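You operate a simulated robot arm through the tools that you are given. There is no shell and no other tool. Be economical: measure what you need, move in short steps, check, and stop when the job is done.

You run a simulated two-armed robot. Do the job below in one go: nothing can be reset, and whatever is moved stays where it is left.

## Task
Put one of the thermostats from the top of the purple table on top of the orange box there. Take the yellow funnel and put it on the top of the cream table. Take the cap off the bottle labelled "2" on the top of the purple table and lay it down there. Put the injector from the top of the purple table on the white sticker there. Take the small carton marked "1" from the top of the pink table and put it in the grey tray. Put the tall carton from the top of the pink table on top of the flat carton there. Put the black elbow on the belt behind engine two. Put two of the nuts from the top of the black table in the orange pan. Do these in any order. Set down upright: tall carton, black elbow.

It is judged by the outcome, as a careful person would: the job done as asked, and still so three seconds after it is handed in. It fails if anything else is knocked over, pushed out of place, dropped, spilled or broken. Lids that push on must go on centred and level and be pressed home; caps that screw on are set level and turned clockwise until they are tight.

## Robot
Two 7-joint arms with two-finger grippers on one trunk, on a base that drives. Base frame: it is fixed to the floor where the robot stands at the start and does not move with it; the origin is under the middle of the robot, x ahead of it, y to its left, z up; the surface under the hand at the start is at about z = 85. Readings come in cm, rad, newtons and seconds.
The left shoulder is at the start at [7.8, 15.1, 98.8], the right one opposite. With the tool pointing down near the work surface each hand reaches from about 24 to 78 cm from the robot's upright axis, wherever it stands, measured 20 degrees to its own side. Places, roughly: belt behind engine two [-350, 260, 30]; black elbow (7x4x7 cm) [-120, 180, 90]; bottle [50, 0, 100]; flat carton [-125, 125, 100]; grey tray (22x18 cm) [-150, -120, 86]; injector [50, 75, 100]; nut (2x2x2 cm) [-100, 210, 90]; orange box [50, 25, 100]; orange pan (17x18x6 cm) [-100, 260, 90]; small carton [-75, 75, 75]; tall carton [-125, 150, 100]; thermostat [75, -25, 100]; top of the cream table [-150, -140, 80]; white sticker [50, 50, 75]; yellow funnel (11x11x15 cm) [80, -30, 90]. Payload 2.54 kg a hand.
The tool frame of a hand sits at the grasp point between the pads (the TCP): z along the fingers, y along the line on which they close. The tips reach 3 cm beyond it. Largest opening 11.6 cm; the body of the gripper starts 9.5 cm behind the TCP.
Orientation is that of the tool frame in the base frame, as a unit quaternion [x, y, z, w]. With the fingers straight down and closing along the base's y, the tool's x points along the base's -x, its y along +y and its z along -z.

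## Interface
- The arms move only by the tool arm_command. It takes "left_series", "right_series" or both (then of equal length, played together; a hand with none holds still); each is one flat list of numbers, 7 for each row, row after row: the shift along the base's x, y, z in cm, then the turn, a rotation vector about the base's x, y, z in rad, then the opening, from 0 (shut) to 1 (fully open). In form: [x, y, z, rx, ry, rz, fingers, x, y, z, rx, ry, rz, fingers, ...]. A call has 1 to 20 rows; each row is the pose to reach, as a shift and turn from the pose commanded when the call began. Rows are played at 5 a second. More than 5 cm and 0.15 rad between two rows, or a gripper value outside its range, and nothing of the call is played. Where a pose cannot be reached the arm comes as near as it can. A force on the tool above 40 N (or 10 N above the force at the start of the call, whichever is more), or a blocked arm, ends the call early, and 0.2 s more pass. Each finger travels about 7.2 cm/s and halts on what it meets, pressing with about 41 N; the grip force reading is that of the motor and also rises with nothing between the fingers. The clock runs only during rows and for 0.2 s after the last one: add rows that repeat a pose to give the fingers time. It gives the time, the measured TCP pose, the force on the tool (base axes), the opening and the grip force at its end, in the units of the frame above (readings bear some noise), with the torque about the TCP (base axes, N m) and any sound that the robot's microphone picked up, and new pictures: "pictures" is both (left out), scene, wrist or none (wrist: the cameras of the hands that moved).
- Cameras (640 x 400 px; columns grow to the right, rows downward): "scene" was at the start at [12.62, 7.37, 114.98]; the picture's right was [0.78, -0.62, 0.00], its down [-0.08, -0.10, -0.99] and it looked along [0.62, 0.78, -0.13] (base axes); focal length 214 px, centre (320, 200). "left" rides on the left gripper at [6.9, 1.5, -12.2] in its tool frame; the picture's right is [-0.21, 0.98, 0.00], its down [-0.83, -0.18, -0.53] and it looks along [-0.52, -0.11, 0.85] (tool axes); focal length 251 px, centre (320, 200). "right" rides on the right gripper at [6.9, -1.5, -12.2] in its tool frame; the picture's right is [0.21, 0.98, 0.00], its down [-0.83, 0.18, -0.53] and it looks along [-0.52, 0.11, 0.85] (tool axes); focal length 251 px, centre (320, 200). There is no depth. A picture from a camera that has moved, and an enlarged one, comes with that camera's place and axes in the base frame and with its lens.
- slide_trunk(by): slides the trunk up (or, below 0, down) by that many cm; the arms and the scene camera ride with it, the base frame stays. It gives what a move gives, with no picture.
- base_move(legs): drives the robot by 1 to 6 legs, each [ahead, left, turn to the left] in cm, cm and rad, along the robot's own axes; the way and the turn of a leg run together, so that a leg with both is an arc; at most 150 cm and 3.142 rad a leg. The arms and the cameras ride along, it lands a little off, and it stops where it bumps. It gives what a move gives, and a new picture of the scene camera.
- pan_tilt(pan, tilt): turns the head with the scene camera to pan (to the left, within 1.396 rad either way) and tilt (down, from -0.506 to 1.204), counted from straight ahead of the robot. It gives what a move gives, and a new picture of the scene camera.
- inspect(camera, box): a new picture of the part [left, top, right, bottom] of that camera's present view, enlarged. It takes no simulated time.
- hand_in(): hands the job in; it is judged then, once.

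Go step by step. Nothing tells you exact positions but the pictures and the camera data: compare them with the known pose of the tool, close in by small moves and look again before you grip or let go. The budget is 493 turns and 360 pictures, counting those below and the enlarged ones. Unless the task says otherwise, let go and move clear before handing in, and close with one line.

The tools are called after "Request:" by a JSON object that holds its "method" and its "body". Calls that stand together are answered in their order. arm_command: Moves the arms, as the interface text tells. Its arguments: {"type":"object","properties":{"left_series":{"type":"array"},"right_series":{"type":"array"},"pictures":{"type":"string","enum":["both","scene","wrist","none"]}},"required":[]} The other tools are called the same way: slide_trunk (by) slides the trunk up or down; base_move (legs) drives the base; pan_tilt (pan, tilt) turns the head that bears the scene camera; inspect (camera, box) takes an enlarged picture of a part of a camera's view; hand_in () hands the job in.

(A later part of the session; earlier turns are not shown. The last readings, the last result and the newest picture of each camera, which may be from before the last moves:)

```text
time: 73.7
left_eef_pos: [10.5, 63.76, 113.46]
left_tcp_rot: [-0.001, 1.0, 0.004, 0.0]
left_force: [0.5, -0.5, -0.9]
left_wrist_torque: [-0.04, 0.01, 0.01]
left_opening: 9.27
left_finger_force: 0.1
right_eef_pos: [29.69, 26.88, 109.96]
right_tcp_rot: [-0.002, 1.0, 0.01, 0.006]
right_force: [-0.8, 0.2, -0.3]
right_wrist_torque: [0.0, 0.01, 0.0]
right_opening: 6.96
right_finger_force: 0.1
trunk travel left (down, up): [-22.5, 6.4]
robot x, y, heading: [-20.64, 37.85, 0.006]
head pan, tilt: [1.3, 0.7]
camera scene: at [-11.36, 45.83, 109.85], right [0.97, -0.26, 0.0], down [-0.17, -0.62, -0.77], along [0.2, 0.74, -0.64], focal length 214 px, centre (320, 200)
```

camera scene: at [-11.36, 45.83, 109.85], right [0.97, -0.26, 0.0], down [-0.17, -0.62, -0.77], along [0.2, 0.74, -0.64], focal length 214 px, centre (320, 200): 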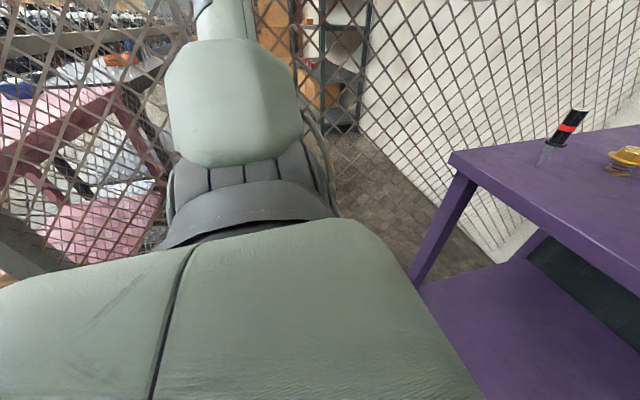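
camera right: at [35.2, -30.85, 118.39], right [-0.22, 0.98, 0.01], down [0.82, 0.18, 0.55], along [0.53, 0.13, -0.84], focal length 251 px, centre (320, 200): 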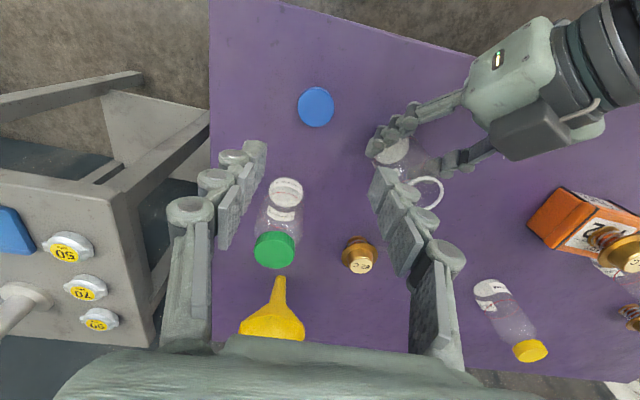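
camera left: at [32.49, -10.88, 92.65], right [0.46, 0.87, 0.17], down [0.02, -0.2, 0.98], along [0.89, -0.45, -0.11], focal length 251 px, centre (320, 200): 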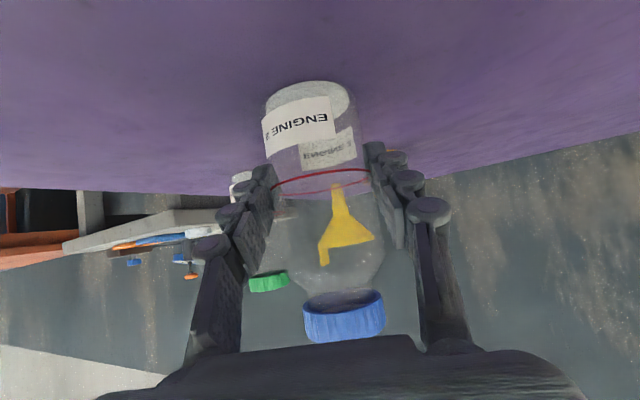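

A mesh fence on the left stopped the elbow. The injector is within the left arm's reach from here if I go forward about 9 cm.

Request:
{"method": "base_move", "body": {"legs": [[9, 0, 0]]}}

Request:
{"method": "pan_tilt", "body": {"pan": 0.55, "tilt": 0.5}}

Request:
{"method": "inspect", "body": {"camera": "scene", "box": [240, 120, 480, 270]}}

```text
time: 74.8
left_eef_pos: [20.09, 63.78, 113.32]
left_tcp_rot: [0.0, 1.0, 0.005, -0.001]
left_force: [0.3, 0.6, -0.5]
left_wrist_torque: [-0.02, -0.01, 0.0]
left_opening: 9.28
left_finger_force: 0.0
right_eef_pos: [39.09, 26.65, 109.81]
right_tcp_rot: [-0.001, 1.0, 0.009, 0.004]
right_force: [0.4, 0.5, 0.2]
right_wrist_torque: [-0.04, -0.02, 0.01]
right_opening: 6.97
right_finger_force: 0.0
trunk travel left (down, up): [-22.5, 6.4]
robot x, y, heading: [-11.29, 38.13, 0.005]
head pan, tilt: [1.3, 0.7]
camera scene: at [-1.96, 45.83, 109.83], right [0.96, -0.26, 0.0], down [-0.17, -0.62, -0.77], along [0.2, 0.74, -0.64], focal length 214 px, centre (320, 200)
```

scene: 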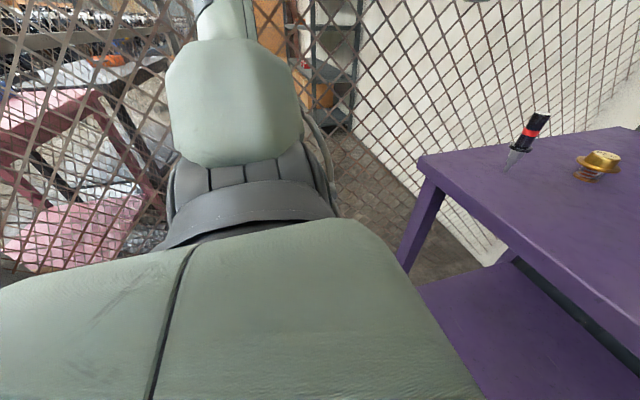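

```text
time: 75.9
left_eef_pos: [19.89, 63.72, 113.33]
left_tcp_rot: [0.001, 1.0, 0.006, -0.001]
left_force: [0.3, -0.8, -0.1]
left_wrist_torque: [0.01, 0.0, 0.02]
left_opening: 9.29
left_finger_force: 0.1
right_eef_pos: [39.11, 26.82, 109.81]
right_tcp_rot: [-0.001, 1.0, 0.009, 0.004]
right_force: [0.1, 0.6, -0.3]
right_wrist_torque: [0.01, 0.01, -0.02]
right_opening: 6.98
right_finger_force: 0.0
trunk travel left (down, up): [-22.5, 6.4]
robot x, y, heading: [-10.67, 38.16, 0.007]
head pan, tilt: [0.55, 0.499]
camera scene: at [3.52, 42.44, 111.57], right [0.53, -0.85, 0.0], down [-0.41, -0.25, -0.88], along [0.74, 0.47, -0.48], focal length 214 px, centre (320, 200)
```

scene: 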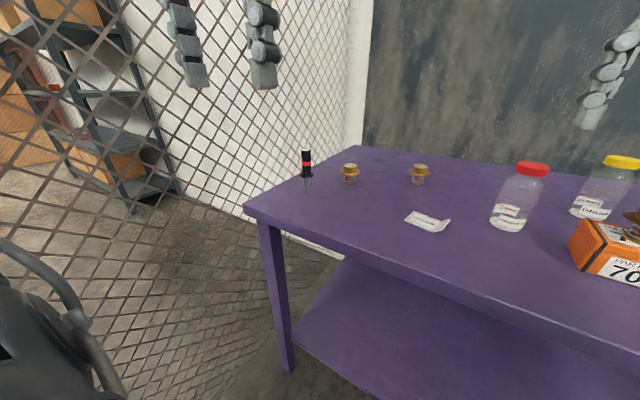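

```text
2.67 times, centred on (360, 195) of scene
camera zoom: at [3.52, 42.44, 111.57], right [0.53, -0.85, 0.0], down [-0.41, -0.25, -0.88], along [0.74, 0.47, -0.48], focal length 572 px, centre (213, 213)
```

zoom: 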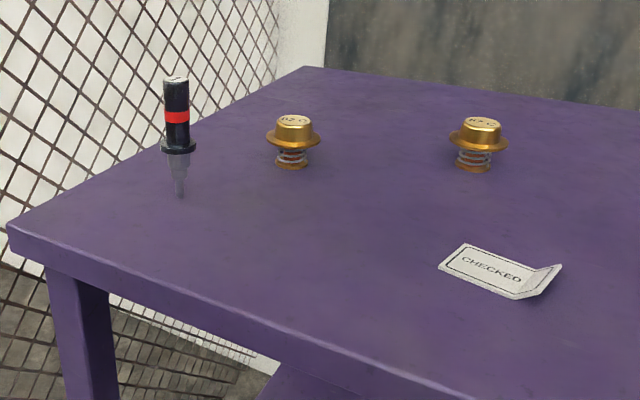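

The injector stands at (45.9,73.4), with its black barrel from z≈91 to 97. The sticker is at about (48.4,43.7). I'll bring the left hand above the injector.

Request:
{"method": "arm_command", "body": {"left_series": [4.3, 1.6, -0.9, 0, 0, 0, 0.7, 8.6, 3.2, -1.8, 0, 0, 0, 0.6, 13, 4.8, -2.6, 0, 0, 0, 0.6, 17.3, 6.4, -3.5, 0, 0, 0, 0.6, 21.6, 8, -4.4, 0, 0, 0, 0.6, 25.9, 9.7, -5.3, 0, 0, 0, 0.6, 25.9, 9.7, -5.3, 0, 0, 0, 0.6], "pictures": "both"}}

```text
time: 77.5
left_eef_pos: [45.64, 73.84, 108.12]
left_tcp_rot: [0.001, 1.0, 0.003, 0.001]
left_force: [-0.7, -0.3, 0.8]
left_wrist_torque: [0.0, 0.02, -0.01]
left_opening: 6.96
left_finger_force: 0.0
right_eef_pos: [38.78, 27.01, 110.13]
right_tcp_rot: [-0.001, 1.0, 0.008, 0.006]
right_force: [-0.4, -0.6, 0.7]
right_wrist_torque: [-0.01, 0.01, 0.0]
right_opening: 6.95
right_finger_force: 0.1
trunk travel left (down, up): [-22.5, 6.4]
robot x, y, heading: [-11.21, 37.63, 0.006]
head pan, tilt: [0.55, 0.499]
camera scene: at [3.28, 42.78, 111.59], right [0.53, -0.85, 0.0], down [-0.41, -0.25, -0.88], along [0.75, 0.46, -0.48], focal length 214 px, centre (320, 200)
camera left: at [38.65, 75.26, 120.3], right [0.22, 0.98, 0.01], down [0.82, -0.18, 0.53], along [0.52, -0.11, -0.85], focal length 251 px, centre (320, 200)
```

scene: 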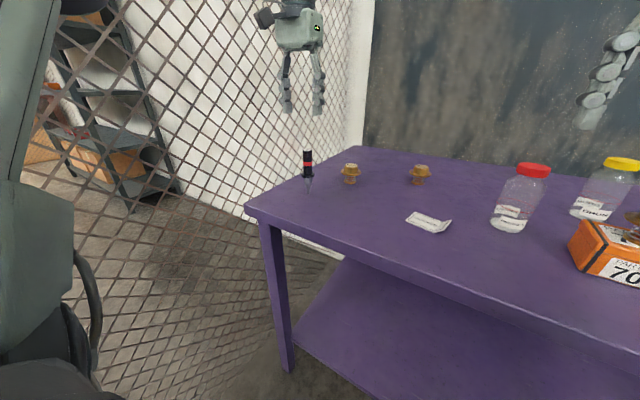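
left: 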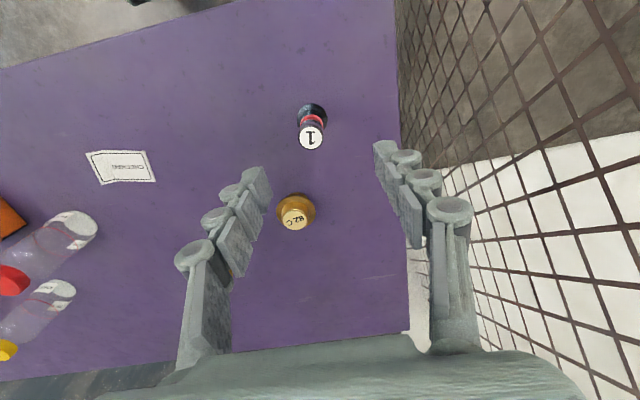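

The injector's top (marked "1") is at (45.9,72.9). I'll centre, descend around the barrel and check.

Request:
{"method": "arm_command", "body": {"left_series": [0.3, -0.9, -4, 0, 0, 0, 0.6, 0.3, -0.9, -8, 0, 0, 0, 0.6, 0.3, -0.9, -8, 0, 0, 0, 0.6], "pictures": "wrist"}}

```text
time: 78.3
left_eef_pos: [45.88, 73.14, 100.01]
left_tcp_rot: [0.0, 1.0, 0.003, 0.001]
left_force: [-0.3, 0.7, 0.3]
left_wrist_torque: [-0.03, 0.02, 0.03]
left_opening: 6.94
left_finger_force: 0.0
right_eef_pos: [38.96, 27.07, 109.94]
right_tcp_rot: [-0.001, 1.0, 0.008, 0.006]
right_force: [0.7, 0.4, 0.5]
right_wrist_torque: [0.02, 0.03, -0.02]
right_opening: 6.95
right_finger_force: 0.1
trunk travel left (down, up): [-22.5, 6.4]
robot x, y, heading: [-11.54, 37.62, 0.003]
head pan, tilt: [0.55, 0.499]
camera left: at [38.82, 74.53, 112.17], right [0.22, 0.98, 0.01], down [0.83, -0.18, 0.53], along [0.52, -0.11, -0.85], focal length 251 px, centre (320, 200)
```

left: 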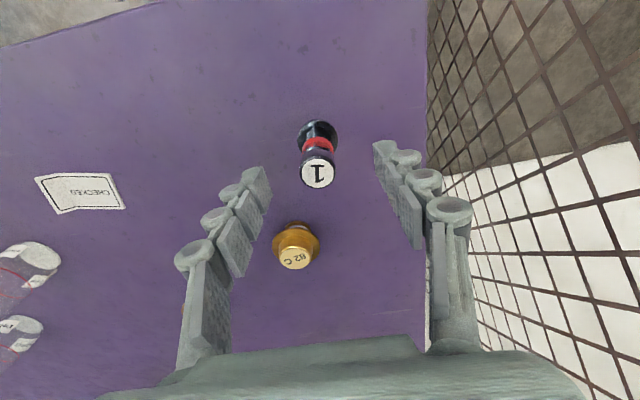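

Well centred. I'll go down to barrel height and close.

Request:
{"method": "arm_command", "body": {"left_series": [0, -0.2, -3, 0, 0, 0, 0.6, 0, -0.2, -5.5, 0, 0, 0, 0.6, 0, -0.2, -5.5, 0, 0, 0, 0.35, 0, -0.2, -5.5, 0, 0, 0, 0.1, 0, -0.2, -5.5, 0, 0, 0, 0.1, 0, -0.2, -5.5, 0, 0, 0, 0.1], "pictures": "wrist"}}

Request:
{"method": "inspect", "body": {"camera": "scene", "box": [270, 120, 350, 200]}}

```text
time: 79.7
left_eef_pos: [45.76, 72.95, 94.5]
left_tcp_rot: [0.001, 1.0, 0.002, -0.001]
left_force: [-1.4, -0.4, 0.6]
left_wrist_torque: [-0.03, 0.0, 0.03]
left_opening: 2.35
left_finger_force: 40.8
right_eef_pos: [38.83, 27.08, 109.99]
right_tcp_rot: [-0.001, 1.0, 0.008, 0.006]
right_force: [-0.1, 0.5, -0.1]
right_wrist_torque: [-0.01, 0.0, 0.02]
right_opening: 6.95
right_finger_force: 0.2
trunk travel left (down, up): [-22.5, 6.4]
robot x, y, heading: [-10.94, 37.85, 0.005]
head pan, tilt: [0.55, 0.499]
camera left: at [38.8, 74.25, 106.68], right [0.22, 0.98, 0.01], down [0.83, -0.18, 0.53], along [0.52, -0.11, -0.85], focal length 251 px, centre (320, 200)
```

left: 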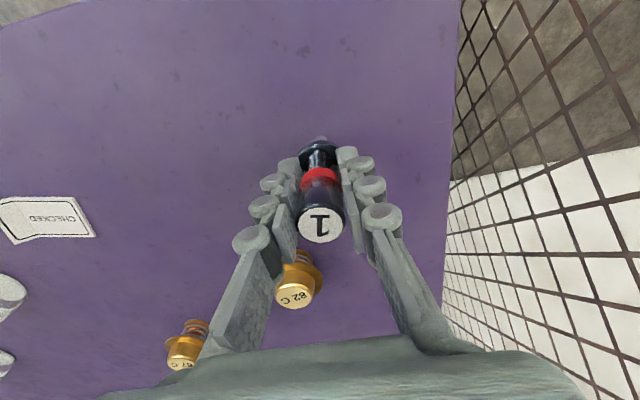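

```text
5.00 times, centred on (310, 160) of scene
camera zoom: at [3.32, 42.78, 111.58], right [0.53, -0.85, 0.0], down [-0.41, -0.25, -0.88], along [0.75, 0.46, -0.48], focal length 1072 px, centre (370, 400)
```

zoom: 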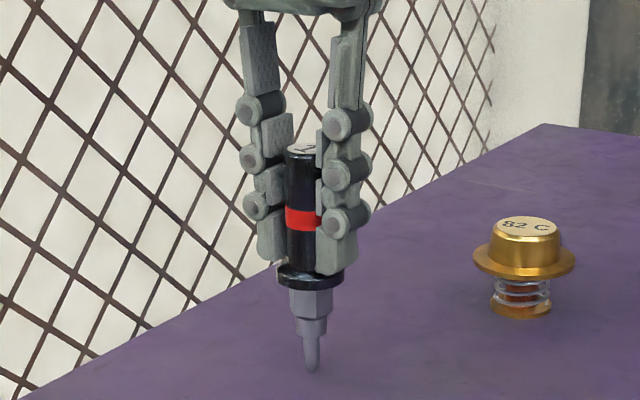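

The injector is held vertically. I'll lift it and carry it over the sticker at about (48.4,44.7).

Request:
{"method": "arm_command", "body": {"left_series": [0, 0, 4, 0, 0, 0, 0.1, 0, 0, 8, 0, 0, 0, 0.1, 0, -3, 11, 0, 0, 0, 0.1, 0.3, -7.5, 12, 0, 0, 0, 0.1, 0.8, -12, 12, 0, 0, 0, 0.1, 1.3, -16.5, 12, 0, 0, 0, 0.1, 1.8, -21, 12, 0, 0, 0, 0.1, 2.2, -25, 12, 0, 0, 0, 0.1, 2.6, -28.2, 12, 0, 0, 0, 0.1, 2.6, -28.2, 12, 0, 0, 0, 0.1], "right_series": [0, -2, 0, 0, 0, 0, 0.6, 0, -4, 0, 0, 0, 0, 0.6, 0, -6, 0, 0, 0, 0, 0.6, 0, -8, 0, 0, 0, 0, 0.6, 0, -8, 0, 0, 0, 0, 0.6, 0, -8, 0, 0, 0, 0, 0.6, 0, -8, 0, 0, 0, 0, 0.6, 0, -8, 0, 0, 0, 0, 0.6, 0, -8, 0, 0, 0, 0, 0.6, 0, -8, 0, 0, 0, 0, 0.6], "pictures": "both"}}

```text
time: 81.9
left_eef_pos: [43.01, 53.55, 104.0]
left_tcp_rot: [0.0, 1.0, 0.003, 0.001]
left_force: [0.4, -0.3, -2.6]
left_wrist_torque: [0.03, 0.01, 0.02]
left_opening: 2.37
left_finger_force: 41.1
left hand out of reach, approached as far as the arm can: row 6, 7, 8, 9, 10
right_eef_pos: [38.83, 18.97, 109.91]
right_tcp_rot: [-0.001, 1.0, 0.008, 0.007]
right_force: [-0.2, -0.3, 0.0]
right_wrist_torque: [-0.02, -0.04, -0.02]
right_opening: 6.96
right_finger_force: 0.0
trunk travel left (down, up): [-22.5, 6.4]
robot x, y, heading: [-10.96, 37.94, 0.005]
head pan, tilt: [0.55, 0.499]
camera scene: at [3.33, 42.79, 111.58], right [0.53, -0.85, 0.0], down [-0.41, -0.25, -0.88], along [0.75, 0.46, -0.48], focal length 214 px, centre (320, 200)
camera right: at [31.95, 17.29, 122.04], right [-0.22, 0.98, 0.01], down [0.82, 0.18, 0.55], along [0.53, 0.13, -0.84], focal length 251 px, centre (320, 200)
camera left: at [36.04, 54.96, 116.32], right [0.22, 0.98, 0.01], down [0.83, -0.18, 0.53], along [0.52, -0.11, -0.85], focal length 251 px, centre (320, 200)
```

scene: 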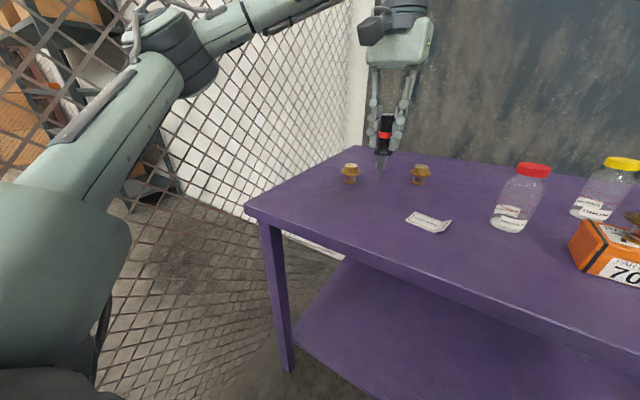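
right: 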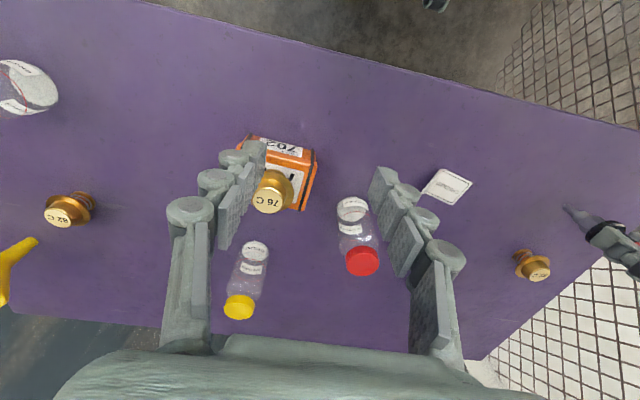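
left: 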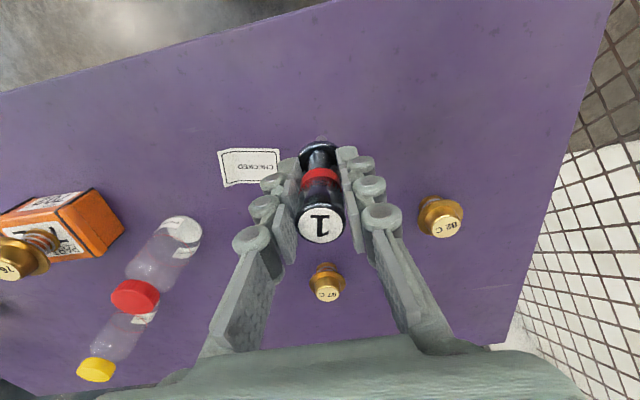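

The left arm can't reach that far inward from this stance. I'll shift the base right about 10 cm, carrying the injector high.

Request:
{"method": "base_move", "body": {"legs": [[2, -11, 0]]}}

Request:
{"method": "arm_command", "body": {"left_series": [1, 0.5, 0, 0, 0, 0, 0.1, 2.5, 1, 0, 0, 0, 0, 0.1, 2.5, 1, 0, 0, 0, 0, 0.1], "pictures": "both"}}

```text
time: 83.6
left_eef_pos: [45.14, 42.59, 104.09]
left_tcp_rot: [0.001, 1.0, 0.003, 0.0]
left_force: [1.0, 0.9, -2.3]
left_wrist_torque: [-0.02, -0.02, 0.02]
left_opening: 2.33
left_finger_force: 40.8
right_eef_pos: [40.98, 8.27, 109.96]
right_tcp_rot: [-0.001, 1.0, 0.007, 0.006]
right_force: [0.3, -0.5, 0.4]
right_wrist_torque: [0.01, -0.02, 0.04]
right_opening: 6.96
right_finger_force: 0.1
trunk travel left (down, up): [-22.5, 6.4]
robot x, y, heading: [-9.12, 27.02, 0.004]
head pan, tilt: [0.55, 0.499]
camera scene: at [5.38, 31.99, 111.58], right [0.53, -0.85, 0.0], down [-0.41, -0.25, -0.88], along [0.75, 0.46, -0.48], focal length 214 px, centre (320, 200)
```

scene: 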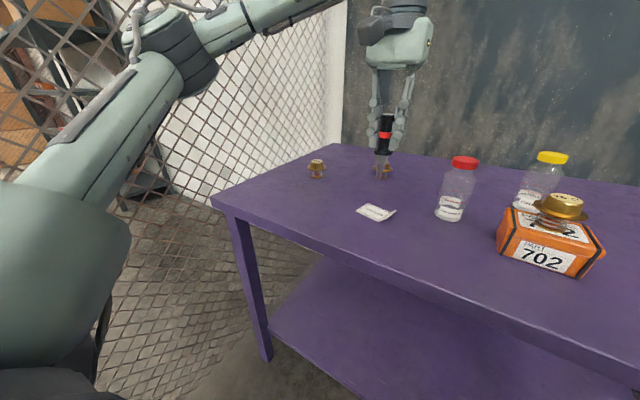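

```text
time: 84.4
left_eef_pos: [47.07, 44.48, 103.78]
left_tcp_rot: [0.0, 1.0, 0.003, 0.0]
left_force: [-0.1, 0.0, -1.7]
left_wrist_torque: [0.02, 0.0, 0.02]
left_opening: 2.34
left_finger_force: 41.5
left hand out of reach, approached as far as the arm can: row 1, 2, 3
right_eef_pos: [40.93, 8.12, 109.81]
right_tcp_rot: [-0.002, 1.0, 0.008, 0.006]
right_force: [-0.7, -0.3, 0.1]
right_wrist_torque: [0.02, 0.02, 0.03]
right_opening: 6.96
right_finger_force: 0.2
trunk travel left (down, up): [-22.5, 6.4]
robot x, y, heading: [-9.5, 26.97, 0.004]
head pan, tilt: [0.55, 0.499]
camera scene: at [5.37, 32.01, 111.58], right [0.53, -0.85, 0.0], down [-0.41, -0.25, -0.88], along [0.75, 0.46, -0.48], focal length 214 px, centre (320, 200)
camera left: at [40.09, 45.91, 116.03], right [0.22, 0.98, 0.01], down [0.83, -0.19, 0.53], along [0.52, -0.11, -0.85], focal length 251 px, centre (320, 200)
```

scene: 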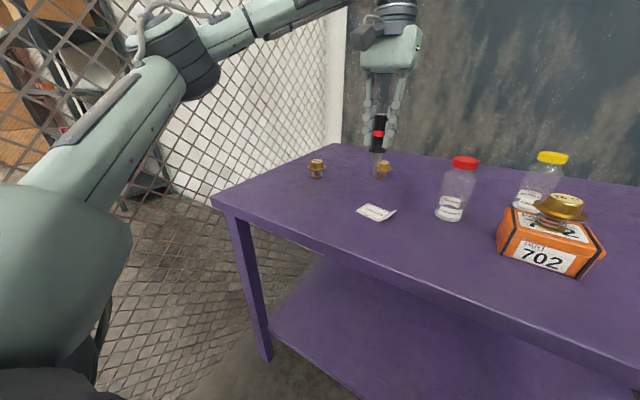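
left: 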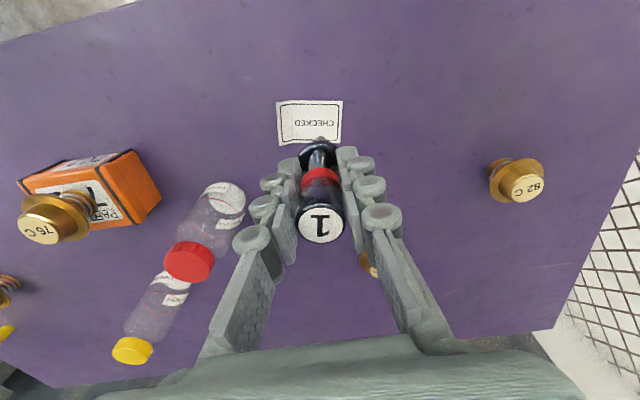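

The sticker centre is near (48,43.8). I'll descend most of the way and re-measure.

Request:
{"method": "arm_command", "body": {"left_series": [0.5, -0.2, -3, 0, 0, 0, 0.1, 0.9, -0.5, -6, 0, 0, 0, 0.1, 0.9, -0.5, -8, 0, 0, 0, 0.1, 0.9, -0.5, -8, 0, 0, 0, 0.1], "pictures": "wrist"}}

Request:
{"method": "inspect", "body": {"camera": "scene", "box": [330, 140, 430, 230]}}

```text
time: 85.4
left_eef_pos: [48.08, 44.01, 95.9]
left_tcp_rot: [0.001, 1.0, 0.003, 0.001]
left_force: [0.2, 0.0, -2.1]
left_wrist_torque: [-0.01, 0.01, -0.03]
left_opening: 2.33
left_finger_force: 41.0
right_eef_pos: [41.08, 8.19, 109.79]
right_tcp_rot: [-0.001, 1.0, 0.008, 0.006]
right_force: [-0.7, -0.4, -0.2]
right_wrist_torque: [-0.01, -0.02, 0.0]
right_opening: 6.96
right_finger_force: 0.0
trunk travel left (down, up): [-22.5, 6.4]
robot x, y, heading: [-9.19, 27.04, 0.006]
head pan, tilt: [0.55, 0.499]
camera left: at [41.04, 45.39, 108.12], right [0.22, 0.98, 0.01], down [0.83, -0.19, 0.53], along [0.52, -0.11, -0.85], focal length 251 px, centre (320, 200)
```

left: 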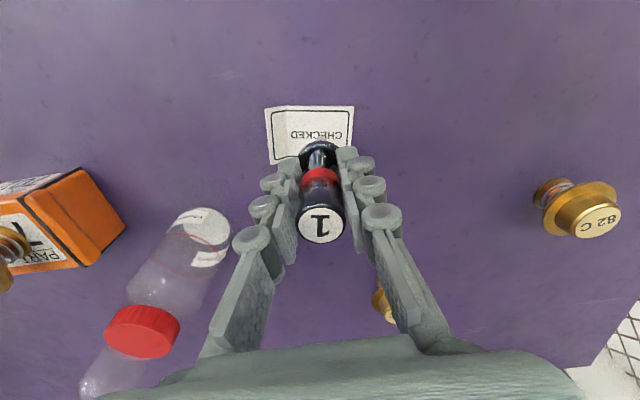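

```text
4.44 times, centred on (380, 185) of scene
camera zoom: at [5.38, 32.01, 111.58], right [0.53, -0.85, 0.0], down [-0.41, -0.25, -0.88], along [0.75, 0.46, -0.48], focal length 953 px, centre (53, 267)
```

zoom: 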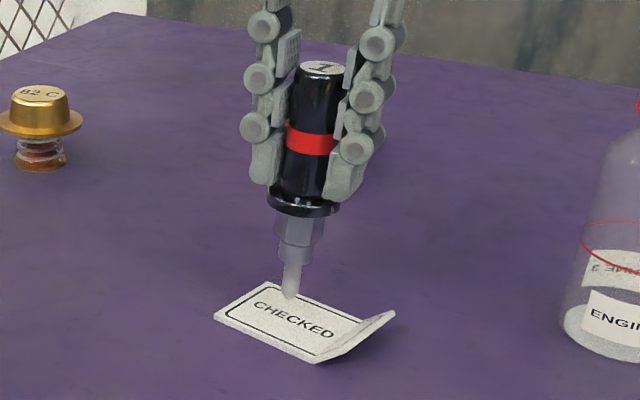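

The needle tip will land in the middle of the flat part. I'll lower to contact gently.

Request:
{"method": "arm_command", "body": {"left_series": [0, 0, -0.7, 0, 0, 0, 0.1, 0, 0, -1.1, 0, 0, 0, 0.1, 0, 0, -1.3, 0, 0, 0, 0.1, 0, 0, -1.3, 0, 0, 0, 0.1], "pictures": "none"}}

Request:
{"method": "inspect", "body": {"camera": "scene", "box": [330, 140, 430, 230]}}

```text
time: 86.4
left_eef_pos: [48.02, 44.08, 94.75]
left_tcp_rot: [0.001, 1.0, 0.002, 0.002]
left_force: [0.6, 1.5, 12.0]
left_wrist_torque: [0.13, -0.12, -0.02]
left_opening: 2.38
left_finger_force: 40.2
right_eef_pos: [40.96, 8.25, 109.93]
right_tcp_rot: [-0.001, 1.0, 0.008, 0.007]
right_force: [-0.5, 0.0, -0.4]
right_wrist_torque: [-0.01, 0.01, -0.01]
right_opening: 6.95
right_finger_force: 0.0
trunk travel left (down, up): [-22.5, 6.4]
robot x, y, heading: [-9.37, 27.01, 0.005]
head pan, tilt: [0.55, 0.499]
```

```text
4.44 times, centred on (380, 185) of scene
camera zoom: at [5.28, 31.99, 111.62], right [0.53, -0.85, 0.0], down [-0.41, -0.25, -0.88], along [0.75, 0.46, -0.48], focal length 953 px, centre (53, 267)
```

zoom: 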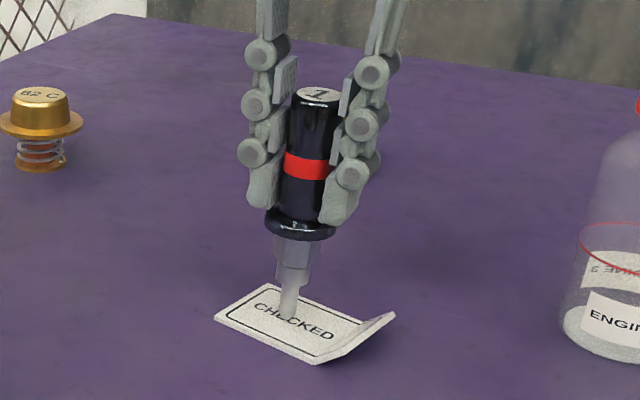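

Contact at 12 N. I'll ease up a hair, crack the fingers open slightly, and see whether it stands.

Request:
{"method": "arm_command", "body": {"left_series": [0, 0, 0.1, 0, 0, 0, 0.15, 0, 0, 0.1, 0, 0, 0, 0.24, 0, 0, 0.1, 0, 0, 0, 0.26, 0, 0, 0.1, 0, 0, 0, 0.26, 0, 0, 0.1, 0, 0, 0, 0.26], "pictures": "none"}}

Request:
{"method": "inspect", "body": {"camera": "scene", "box": [330, 140, 430, 230]}}

```text
time: 87.6
left_eef_pos: [47.96, 43.99, 94.58]
left_tcp_rot: [0.001, 1.0, 0.003, 0.0]
left_force: [-0.2, 0.0, -0.1]
left_wrist_torque: [0.0, -0.01, 0.03]
left_opening: 3.01
left_finger_force: 0.2
right_eef_pos: [40.84, 8.16, 110.0]
right_tcp_rot: [-0.001, 1.0, 0.007, 0.006]
right_force: [-0.4, 0.6, -0.7]
right_wrist_torque: [-0.02, 0.0, 0.0]
right_opening: 6.97
right_finger_force: 0.1
trunk travel left (down, up): [-22.5, 6.4]
robot x, y, heading: [-9.28, 27.18, 0.002]
head pan, tilt: [0.55, 0.499]
```

```text
4.44 times, centred on (380, 185) of scene
camera zoom: at [5.36, 32.01, 111.59], right [0.53, -0.85, 0.0], down [-0.41, -0.25, -0.88], along [0.75, 0.46, -0.48], focal length 953 px, centre (53, 267)
```

zoom: 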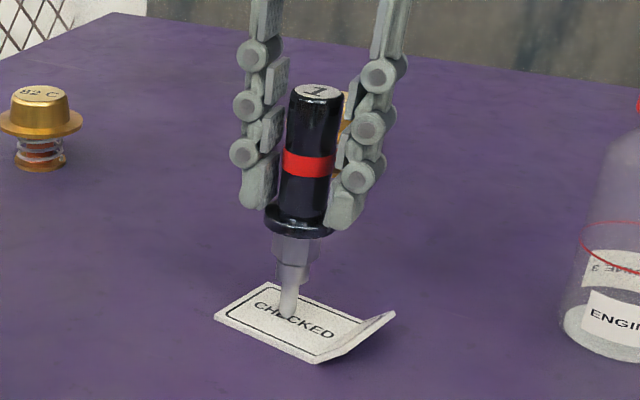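

It seems to stand. I'll open a bit more and wait a second.

Request:
{"method": "arm_command", "body": {"left_series": [0, 0, 0, 0, 0, 0, 0.32, 0, 0, 0, 0, 0, 0, 0.38, 0, 0, 0, 0, 0, 0, 0.42, 0, 0, 0, 0, 0, 0, 0.42, 0, 0, 0, 0, 0, 0, 0.42, 0, 0, 0, 0, 0, 0, 0.42, 0, 0, 0, 0, 0, 0, 0.42], "pictures": "none"}}

Request:
{"method": "inspect", "body": {"camera": "scene", "box": [330, 140, 430, 230]}}

```text
time: 89.2
left_eef_pos: [47.98, 43.93, 94.56]
left_tcp_rot: [0.001, 1.0, 0.003, 0.0]
left_force: [0.1, 0.3, -1.0]
left_wrist_torque: [-0.01, 0.03, 0.0]
left_opening: 4.91
left_finger_force: 0.0
right_eef_pos: [41.09, 8.18, 109.94]
right_tcp_rot: [-0.001, 1.0, 0.007, 0.006]
right_force: [0.0, 0.0, -0.4]
right_wrist_torque: [0.02, 0.02, -0.01]
right_opening: 6.94
right_finger_force: 0.2
trunk travel left (down, up): [-22.5, 6.4]
robot x, y, heading: [-9.33, 27.17, 0.002]
head pan, tilt: [0.55, 0.499]
```

```text
4.44 times, centred on (380, 185) of scene
camera zoom: at [5.36, 32.01, 111.59], right [0.53, -0.85, 0.0], down [-0.41, -0.25, -0.88], along [0.75, 0.46, -0.48], focal length 953 px, centre (53, 267)
```

zoom: 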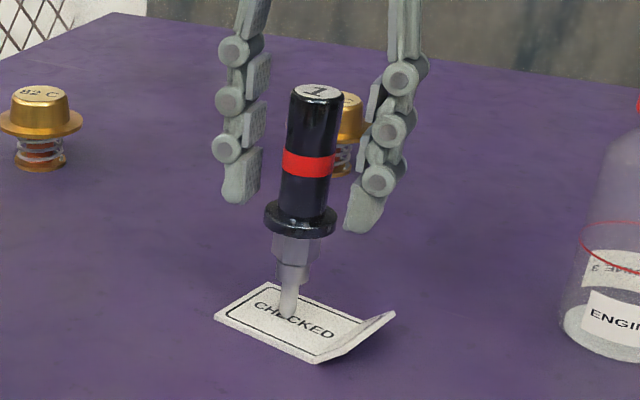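

It stands on its own on the sticker. I'll rise straight up and clear.

Request:
{"method": "arm_command", "body": {"left_series": [0, 0, 3, 0, 0, 0, 0.5, 0, 0, 6, 0, 0, 0, 0.5, 0, 0, 10, 0, 0, 0, 0.5, -1, 0, 14, 0, 0, 0, 0.5, -5, 1, 16, 0, 0, 0, 0.5, -9, 2, 18, 0, 0, 0, 0.5, -13, 3, 18, 0, 0, 0, 0.5, -17, 4, 18, 0, 0, 0, 0.5], "pictures": "scene"}}

```text
time: 91.0
left_eef_pos: [31.05, 47.8, 112.21]
left_tcp_rot: [0.0, 1.0, 0.001, 0.0]
left_force: [0.5, -0.1, 0.1]
left_wrist_torque: [-0.01, -0.03, -0.02]
left_opening: 5.8
left_finger_force: 0.0
left hand out of reach, approached as far as the arm can: row 3, 4
right_eef_pos: [40.92, 8.12, 109.97]
right_tcp_rot: [-0.001, 1.0, 0.008, 0.006]
right_force: [0.4, 0.5, 0.1]
right_wrist_torque: [-0.05, 0.02, -0.02]
right_opening: 6.95
right_finger_force: 0.0
trunk travel left (down, up): [-22.5, 6.4]
robot x, y, heading: [-9.64, 27.41, 0.005]
head pan, tilt: [0.55, 0.499]
camera scene: at [5.3, 32.03, 111.6], right [0.53, -0.85, 0.0], down [-0.41, -0.25, -0.88], along [0.75, 0.46, -0.48], focal length 214 px, centre (320, 200)
```

scene: 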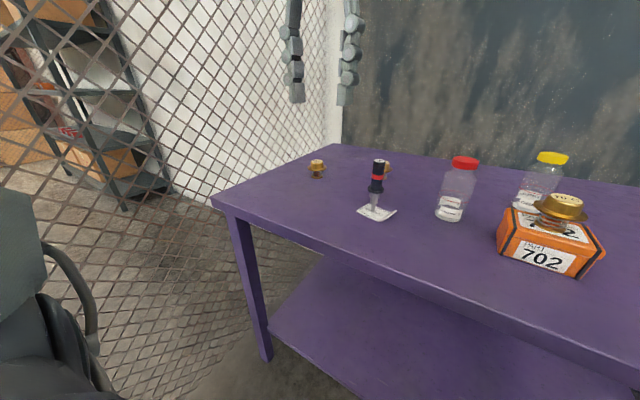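

The injector is done. Next is the funnel at about (76.5,-30). I'll drive back right and forward to get it within the right arm's reach, then look closely.

Request:
{"method": "base_move", "body": {"legs": [[0, -46, 0], [10, 0, 0]]}}

Request:
{"method": "pan_tilt", "body": {"pan": -0.15, "tilt": 0.3}}

Request:
{"method": "inspect", "body": {"camera": "scene", "box": [290, 100, 450, 220]}}

```text
time: 96.8
left_eef_pos: [41.2, 0.79, 112.18]
left_tcp_rot: [0.003, 1.0, 0.003, 0.0]
left_force: [1.2, -0.8, 0.2]
left_wrist_torque: [-0.01, 0.03, 0.02]
left_opening: 5.82
left_finger_force: 0.0
right_eef_pos: [50.97, -38.87, 109.86]
right_tcp_rot: [0.002, 1.0, 0.008, 0.005]
right_force: [0.1, -0.5, 0.5]
right_wrist_torque: [-0.03, 0.03, 0.04]
right_opening: 6.98
right_finger_force: 0.0
trunk travel left (down, up): [-22.5, 6.4]
robot x, y, heading: [1.16, -19.7, -0.002]
head pan, tilt: [0.55, 0.499]
camera scene: at [15.49, -14.89, 111.57], right [0.52, -0.85, 0.0], down [-0.41, -0.25, -0.88], along [0.75, 0.46, -0.48], focal length 214 px, centre (320, 200)
```

scene: 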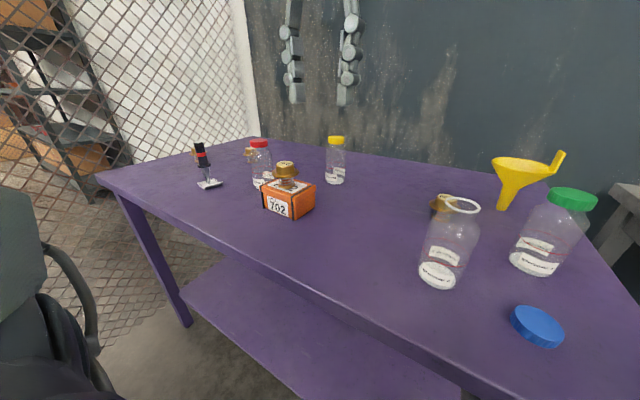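

```text
time: 97.9
left_eef_pos: [41.25, 0.79, 112.15]
left_tcp_rot: [0.004, 1.0, 0.003, 0.0]
left_force: [0.2, -0.7, -0.1]
left_wrist_torque: [-0.02, -0.01, 0.0]
left_opening: 5.79
left_finger_force: 0.0
right_eef_pos: [50.89, -38.93, 109.95]
right_tcp_rot: [0.002, 1.0, 0.008, 0.006]
right_force: [-0.6, 0.4, 0.5]
right_wrist_torque: [0.0, -0.02, 0.01]
right_opening: 6.94
right_finger_force: 0.1
trunk travel left (down, up): [-22.5, 6.4]
robot x, y, heading: [0.58, -19.61, -0.002]
head pan, tilt: [-0.15, 0.3]
camera scene: at [16.88, -21.03, 113.42], right [-0.15, -0.99, 0.0], down [-0.29, 0.04, -0.96], along [0.94, -0.14, -0.3], focal length 214 px, centre (320, 200)
```

scene: 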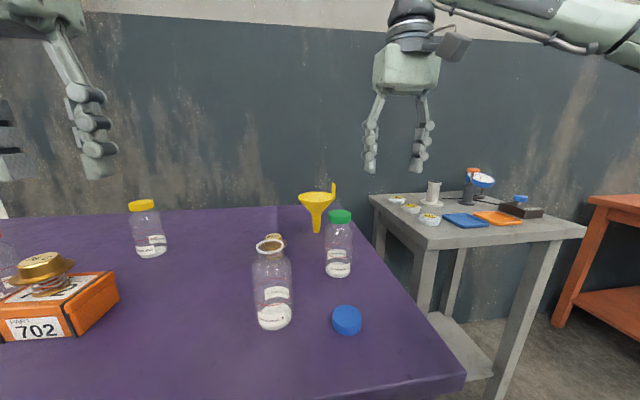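

```text
3.33 times, centred on (370, 160) of scene
camera zoom: at [16.88, -21.03, 113.42], right [-0.15, -0.99, 0.0], down [-0.29, 0.04, -0.96], along [0.94, -0.14, -0.3], focal length 715 px, centre (153, 333)
```

zoom: 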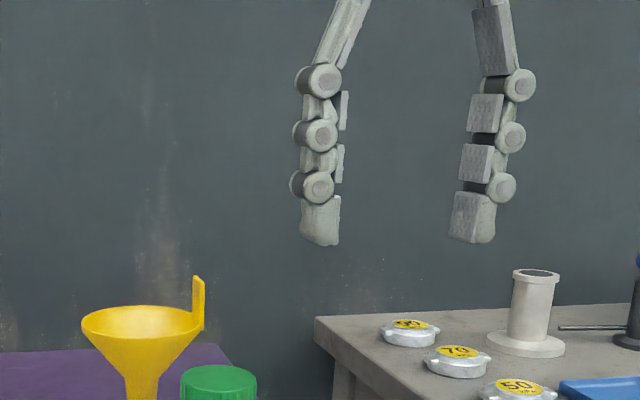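

The funnel rim centre is near (74.6,-28.8,96), with an upright tab on its right side reaching z≈99.6. I'll bring the right hand over the tab.

Request:
{"method": "arm_command", "body": {"right_series": [4, 1, 0, 0, 0, 0, 0.6, 8, 2, 0, 0, 0, 0, 0.6, 12, 3, 0, 0, 0, 0, 0.6, 16, 4, 0, 0, 0, 0, 0.6, 20, 5, 0, 0, 0, 0, 0.6, 23.5, 5.5, 0, 0, 0, 0, 0.6, 23.5, 5.5, 0, 0, 0, 0, 0.6], "pictures": "both"}}

```text
time: 99.5
left_eef_pos: [41.22, 0.69, 112.1]
left_tcp_rot: [0.003, 1.0, 0.003, 0.0]
left_force: [-0.6, 0.3, -0.6]
left_wrist_torque: [0.02, 0.02, 0.02]
left_opening: 5.79
left_finger_force: 0.1
right_eef_pos: [69.12, -33.34, 108.17]
right_tcp_rot: [0.001, 1.0, 0.008, 0.006]
right_force: [-1.0, 0.5, -0.7]
right_wrist_torque: [0.01, -0.01, 0.0]
right_opening: 6.98
right_finger_force: 0.1
right hand out of reach, approached as far as the arm can: row 5, 6, 7
trunk travel left (down, up): [-22.5, 6.4]
robot x, y, heading: [0.71, -19.59, -0.003]
head pan, tilt: [-0.15, 0.3]
camera scene: at [16.89, -21.04, 113.42], right [-0.15, -0.99, 0.0], down [-0.29, 0.04, -0.96], along [0.94, -0.14, -0.3], focal length 214 px, centre (320, 200)
camera right: at [62.07, -35.02, 120.43], right [-0.21, 0.98, 0.01], down [0.82, 0.17, 0.55], along [0.53, 0.13, -0.84], focal length 251 px, centre (320, 200)
```

scene: 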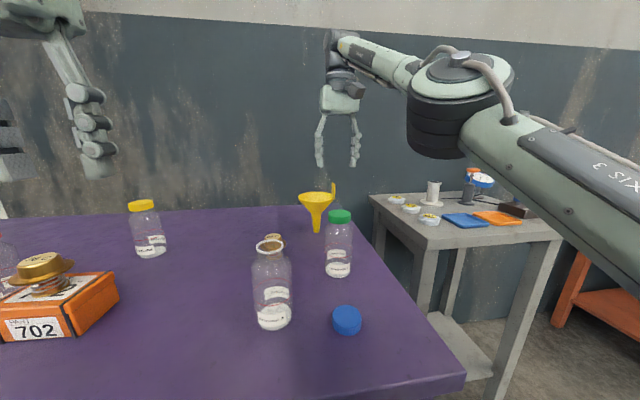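
right: 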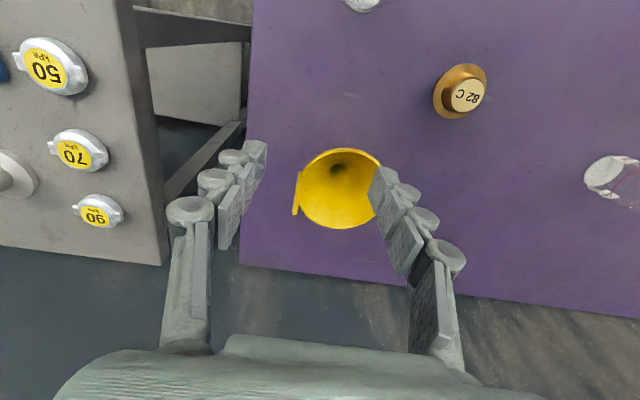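

The tab is thin along y, at about (75.5,-34.1), z 96–99.8, which suits a top-down pinch. I'll move the base forward 6 cm to bring it into reach.

Request:
{"method": "base_move", "body": {"legs": [[6, 0, 0]]}}

Request:
{"method": "inspect", "body": {"camera": "right", "box": [160, 80, 480, 280]}}

```text
time: 100.5
left_eef_pos: [43.94, 0.71, 112.2]
left_tcp_rot: [0.007, 1.0, 0.001, 0.0]
left_force: [0.4, -0.2, 0.6]
left_wrist_torque: [-0.01, 0.04, 0.0]
left_opening: 5.8
left_finger_force: 0.0
right_eef_pos: [71.69, -33.51, 108.35]
right_tcp_rot: [0.005, 1.0, 0.008, 0.006]
right_force: [-0.1, -0.1, 1.0]
right_wrist_torque: [0.03, -0.01, 0.03]
right_opening: 6.96
right_finger_force: 0.1
trunk travel left (down, up): [-22.5, 6.4]
robot x, y, heading: [3.5, -19.43, -0.009]
head pan, tilt: [-0.15, 0.3]
stopped in leg 1: the robot was blocked; the commanded pose is now the measured one
camera scene: at [19.52, -20.97, 113.43], right [-0.16, -0.99, 0.0], down [-0.29, 0.05, -0.96], along [0.94, -0.15, -0.3], focal length 214 px, centre (320, 200)
```

scene: 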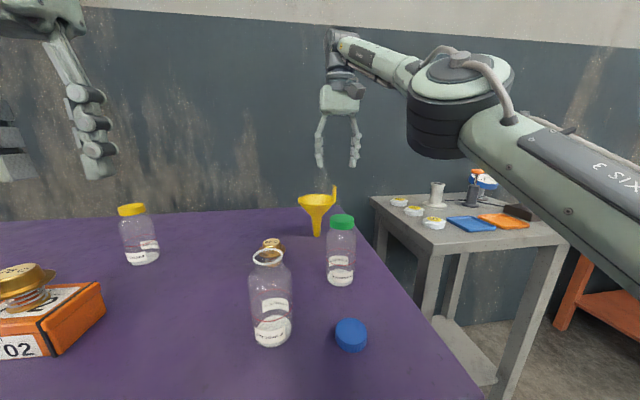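

```text
2.00 times, centred on (320, 180) of right
camera zoom: at [64.66, -35.22, 120.38], right [-0.2, 0.98, 0.01], down [0.82, 0.17, 0.55], along [0.53, 0.12, -0.84], focal length 503 px, centre (320, 240)
```

zoom: 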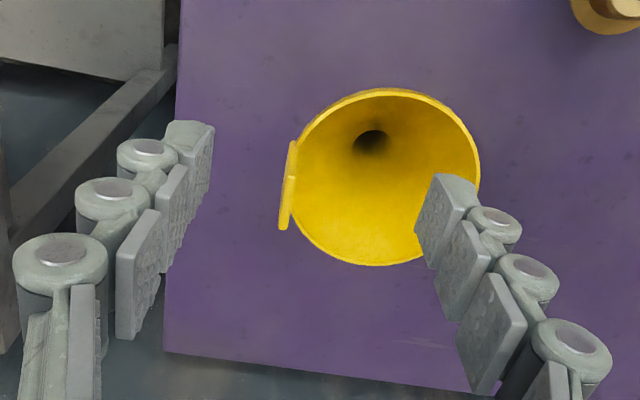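

The base touched the table edge. The tab is at about (75.7,-34.2). I'll advance the hand while descending.

Request:
{"method": "arm_command", "body": {"right_series": [1.3, -0.2, -1.5, 0, 0, 0, 0.5, 2.6, -0.4, -3, 0, 0, 0, 0.45, 4, -0.7, -5, 0, 0, 0, 0.45, 4, -0.7, -5, 0, 0, 0, 0.45], "pictures": "wrist"}}

Request:
{"method": "inspect", "body": {"camera": "scene", "box": [270, 130, 390, 230]}}

```text
time: 101.5
left_eef_pos: [43.93, 0.76, 112.05]
left_tcp_rot: [0.005, 1.0, 0.002, 0.0]
left_force: [0.1, -0.2, 1.6]
left_wrist_torque: [0.01, 0.01, -0.01]
left_opening: 5.83
left_finger_force: 0.1
right_eef_pos: [74.48, -33.91, 102.78]
right_tcp_rot: [0.006, 1.0, 0.008, 0.006]
right_force: [-0.9, -0.1, 0.1]
right_wrist_torque: [-0.01, 0.0, 0.02]
right_opening: 5.18
right_finger_force: 0.0
right hand out of reach, approached as far as the arm can: row 1, 2, 3, 4
trunk travel left (down, up): [-22.5, 6.4]
robot x, y, heading: [3.1, -19.64, -0.009]
head pan, tilt: [-0.15, 0.3]
camera right: at [67.39, -35.57, 114.95], right [-0.21, 0.98, 0.01], down [0.82, 0.17, 0.55], along [0.53, 0.12, -0.84], focal length 251 px, centre (320, 200)
```

right: 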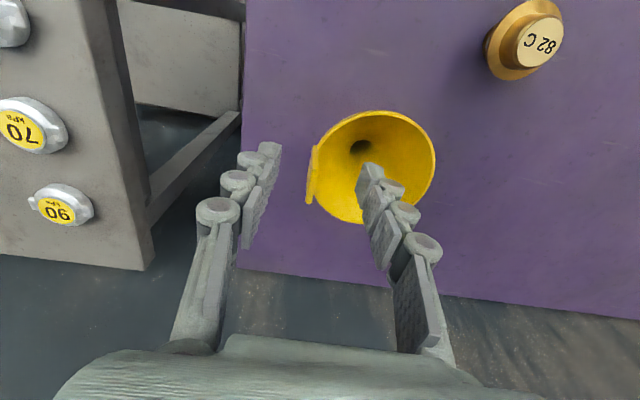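

```text
4.00 times, centred on (330, 180) of scene
camera zoom: at [19.51, -21.0, 113.43], right [-0.16, -0.99, 0.0], down [-0.29, 0.05, -0.96], along [0.94, -0.15, -0.3], focal length 858 px, centre (280, 280)
```

zoom: 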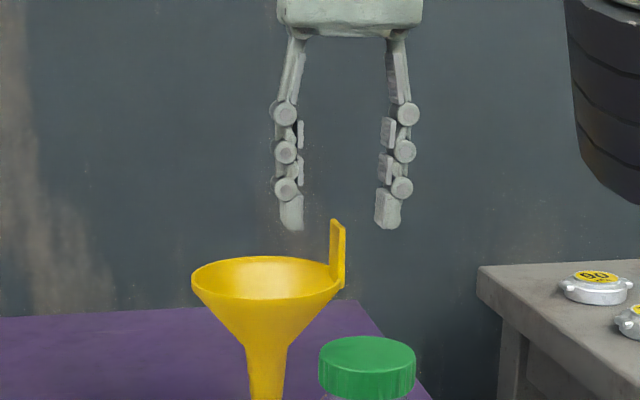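

The arm is short by about 1.5 cm, so I'll tilt the tool forward 0.3 rad for extra reach and come down over the tab.

Request:
{"method": "arm_command", "body": {"right_series": [0.5, -0.1, 0, 0, -0.12, 0, 0.45, 1.0, -0.2, 0, 0, -0.24, 0, 0.45, 1.6, -0.25, -0.5, 0, -0.35, 0, 0.45, 1.8, -0.25, -1, 0, -0.35, 0, 0.45, 1.8, -0.25, -1, 0, -0.35, 0, 0.45], "pictures": "wrist"}}

Request:
{"method": "inspect", "body": {"camera": "right", "box": [220, 100, 460, 260]}}

```text
time: 102.7
left_eef_pos: [44.1, 0.75, 112.18]
left_tcp_rot: [0.007, 1.0, 0.001, 0.001]
left_force: [0.7, -0.2, -0.3]
left_wrist_torque: [0.0, 0.02, 0.01]
left_opening: 5.79
left_finger_force: 0.0
right_eef_pos: [76.11, -34.13, 101.89]
right_tcp_rot: [0.003, 0.984, 0.009, 0.18]
right_force: [-0.1, 0.6, 0.8]
right_wrist_torque: [0.01, 0.0, 0.0]
right_opening: 5.22
right_finger_force: 0.0
trunk travel left (down, up): [-22.5, 6.4]
robot x, y, heading: [3.2, -19.61, -0.002]
head pan, tilt: [-0.15, 0.3]
camera right: at [65.49, -35.79, 110.94], right [-0.2, 0.98, -0.06], down [0.58, 0.17, 0.8], along [0.79, 0.12, -0.6], focal length 251 px, centre (320, 200)
```

right: 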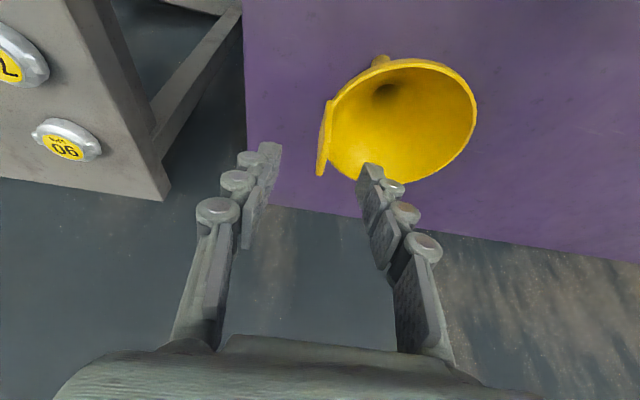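

```text
2.50 times, centred on (340, 180) of right
camera zoom: at [65.49, -35.79, 110.94], right [-0.2, 0.98, -0.06], down [0.58, 0.17, 0.8], along [0.79, 0.12, -0.6], focal length 629 px, centre (270, 250)
```

zoom: 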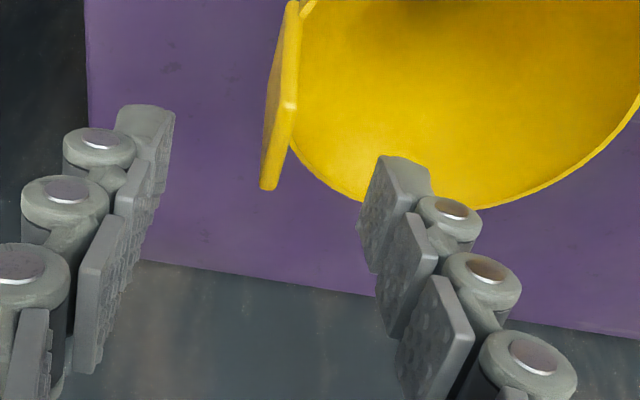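

The tab spans x 74.9–77.7 at y≈-34.2, exactly between the fingers. I'll lower 2.2 cm and close.

Request:
{"method": "arm_command", "body": {"right_series": [0, 0, -1.2, 0, 0, 0, 0.45, 0, 0, -2.3, 0, 0, 0, 0.45, 0, 0, -2.3, 0, 0, 0, 0.3, 0, 0, -2.3, 0, 0, 0, 0.15, 0, 0, -2.3, 0, 0, 0, 0.0, 0, 0, -2.3, 0, 0, 0, 0.0, 0, 0, -2.3, 0, 0, 0, 0.0], "pictures": "wrist"}}

Request:
{"method": "inspect", "body": {"camera": "scene", "box": [270, 130, 390, 230]}}

```text
time: 104.3
left_eef_pos: [43.96, 0.84, 112.05]
left_tcp_rot: [0.006, 1.0, 0.003, 0.0]
left_force: [0.0, -1.1, -0.1]
left_wrist_torque: [0.0, -0.01, 0.02]
left_opening: 5.79
left_finger_force: 0.1
right_eef_pos: [76.29, -34.23, 99.65]
right_tcp_rot: [0.003, 0.984, 0.008, 0.179]
right_force: [0.4, -0.4, 0.5]
right_wrist_torque: [-0.03, 0.0, 0.02]
right_opening: 0.61
right_finger_force: 33.2
trunk travel left (down, up): [-22.5, 6.4]
robot x, y, heading: [3.17, -19.4, -0.003]
head pan, tilt: [-0.15, 0.3]
camera right: at [65.51, -35.79, 108.65], right [-0.2, 0.98, -0.06], down [0.58, 0.17, 0.79], along [0.79, 0.12, -0.6], focal length 251 px, centre (320, 200)
```

right: 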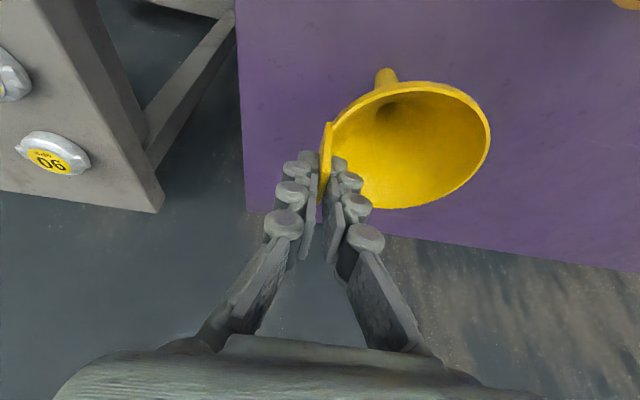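

```text
4.00 times, centred on (330, 180) of scene
camera zoom: at [19.54, -20.97, 113.42], right [-0.16, -0.99, 0.0], down [-0.29, 0.05, -0.96], along [0.94, -0.15, -0.3], focal length 858 px, centre (280, 280)
```

zoom: 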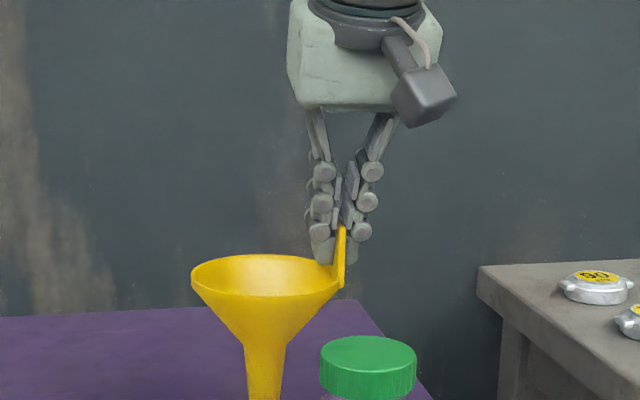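

The tab is pinched (0.6 cm). I'll raise the trunk for a straight lift and check that the funnel comes along.

Request:
{"method": "slide_trunk", "body": {"by": 6}}

Request:
{"method": "inspect", "body": {"camera": "scene", "box": [220, 100, 460, 250]}}

Request:
{"method": "inspect", "body": {"camera": "right", "box": [160, 40, 560, 290]}}

```text
time: 105.3
left_eef_pos: [44.04, 0.76, 118.1]
left_tcp_rot: [0.006, 1.0, 0.003, 0.0]
left_force: [0.6, -0.4, -0.8]
left_wrist_torque: [0.0, 0.04, -0.01]
left_opening: 5.8
left_finger_force: 0.0
right_eef_pos: [76.2, -34.12, 105.65]
right_tcp_rot: [0.003, 0.984, 0.008, 0.179]
right_force: [0.3, -0.1, -1.8]
right_wrist_torque: [-0.01, -0.02, 0.02]
right_opening: 0.61
right_finger_force: 32.7
trunk travel left (down, up): [-28.5, 0.4]
robot x, y, heading: [3.04, -19.78, -0.0]
head pan, tilt: [-0.15, 0.3]
```

```text
2.67 times, centred on (340, 175) of scene
camera zoom: at [19.57, -20.97, 119.41], right [-0.16, -0.99, 0.0], down [-0.29, 0.05, -0.96], along [0.94, -0.15, -0.3], focal length 572 px, centre (267, 267)
```

zoom: 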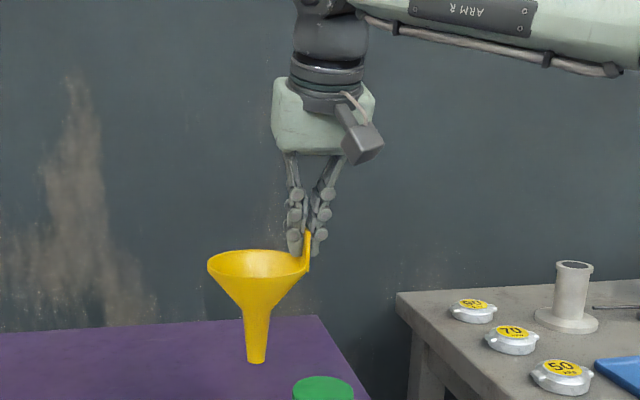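

```text
1.60 times, centred on (360, 165) of right
camera zoom: at [65.54, -35.78, 114.62], right [-0.2, 0.98, -0.06], down [0.58, 0.17, 0.79], along [0.79, 0.12, -0.6], focal length 402 px, centre (256, 256)
```

zoom: 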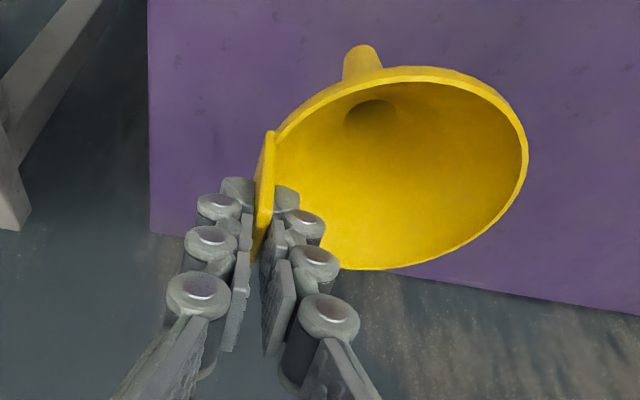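

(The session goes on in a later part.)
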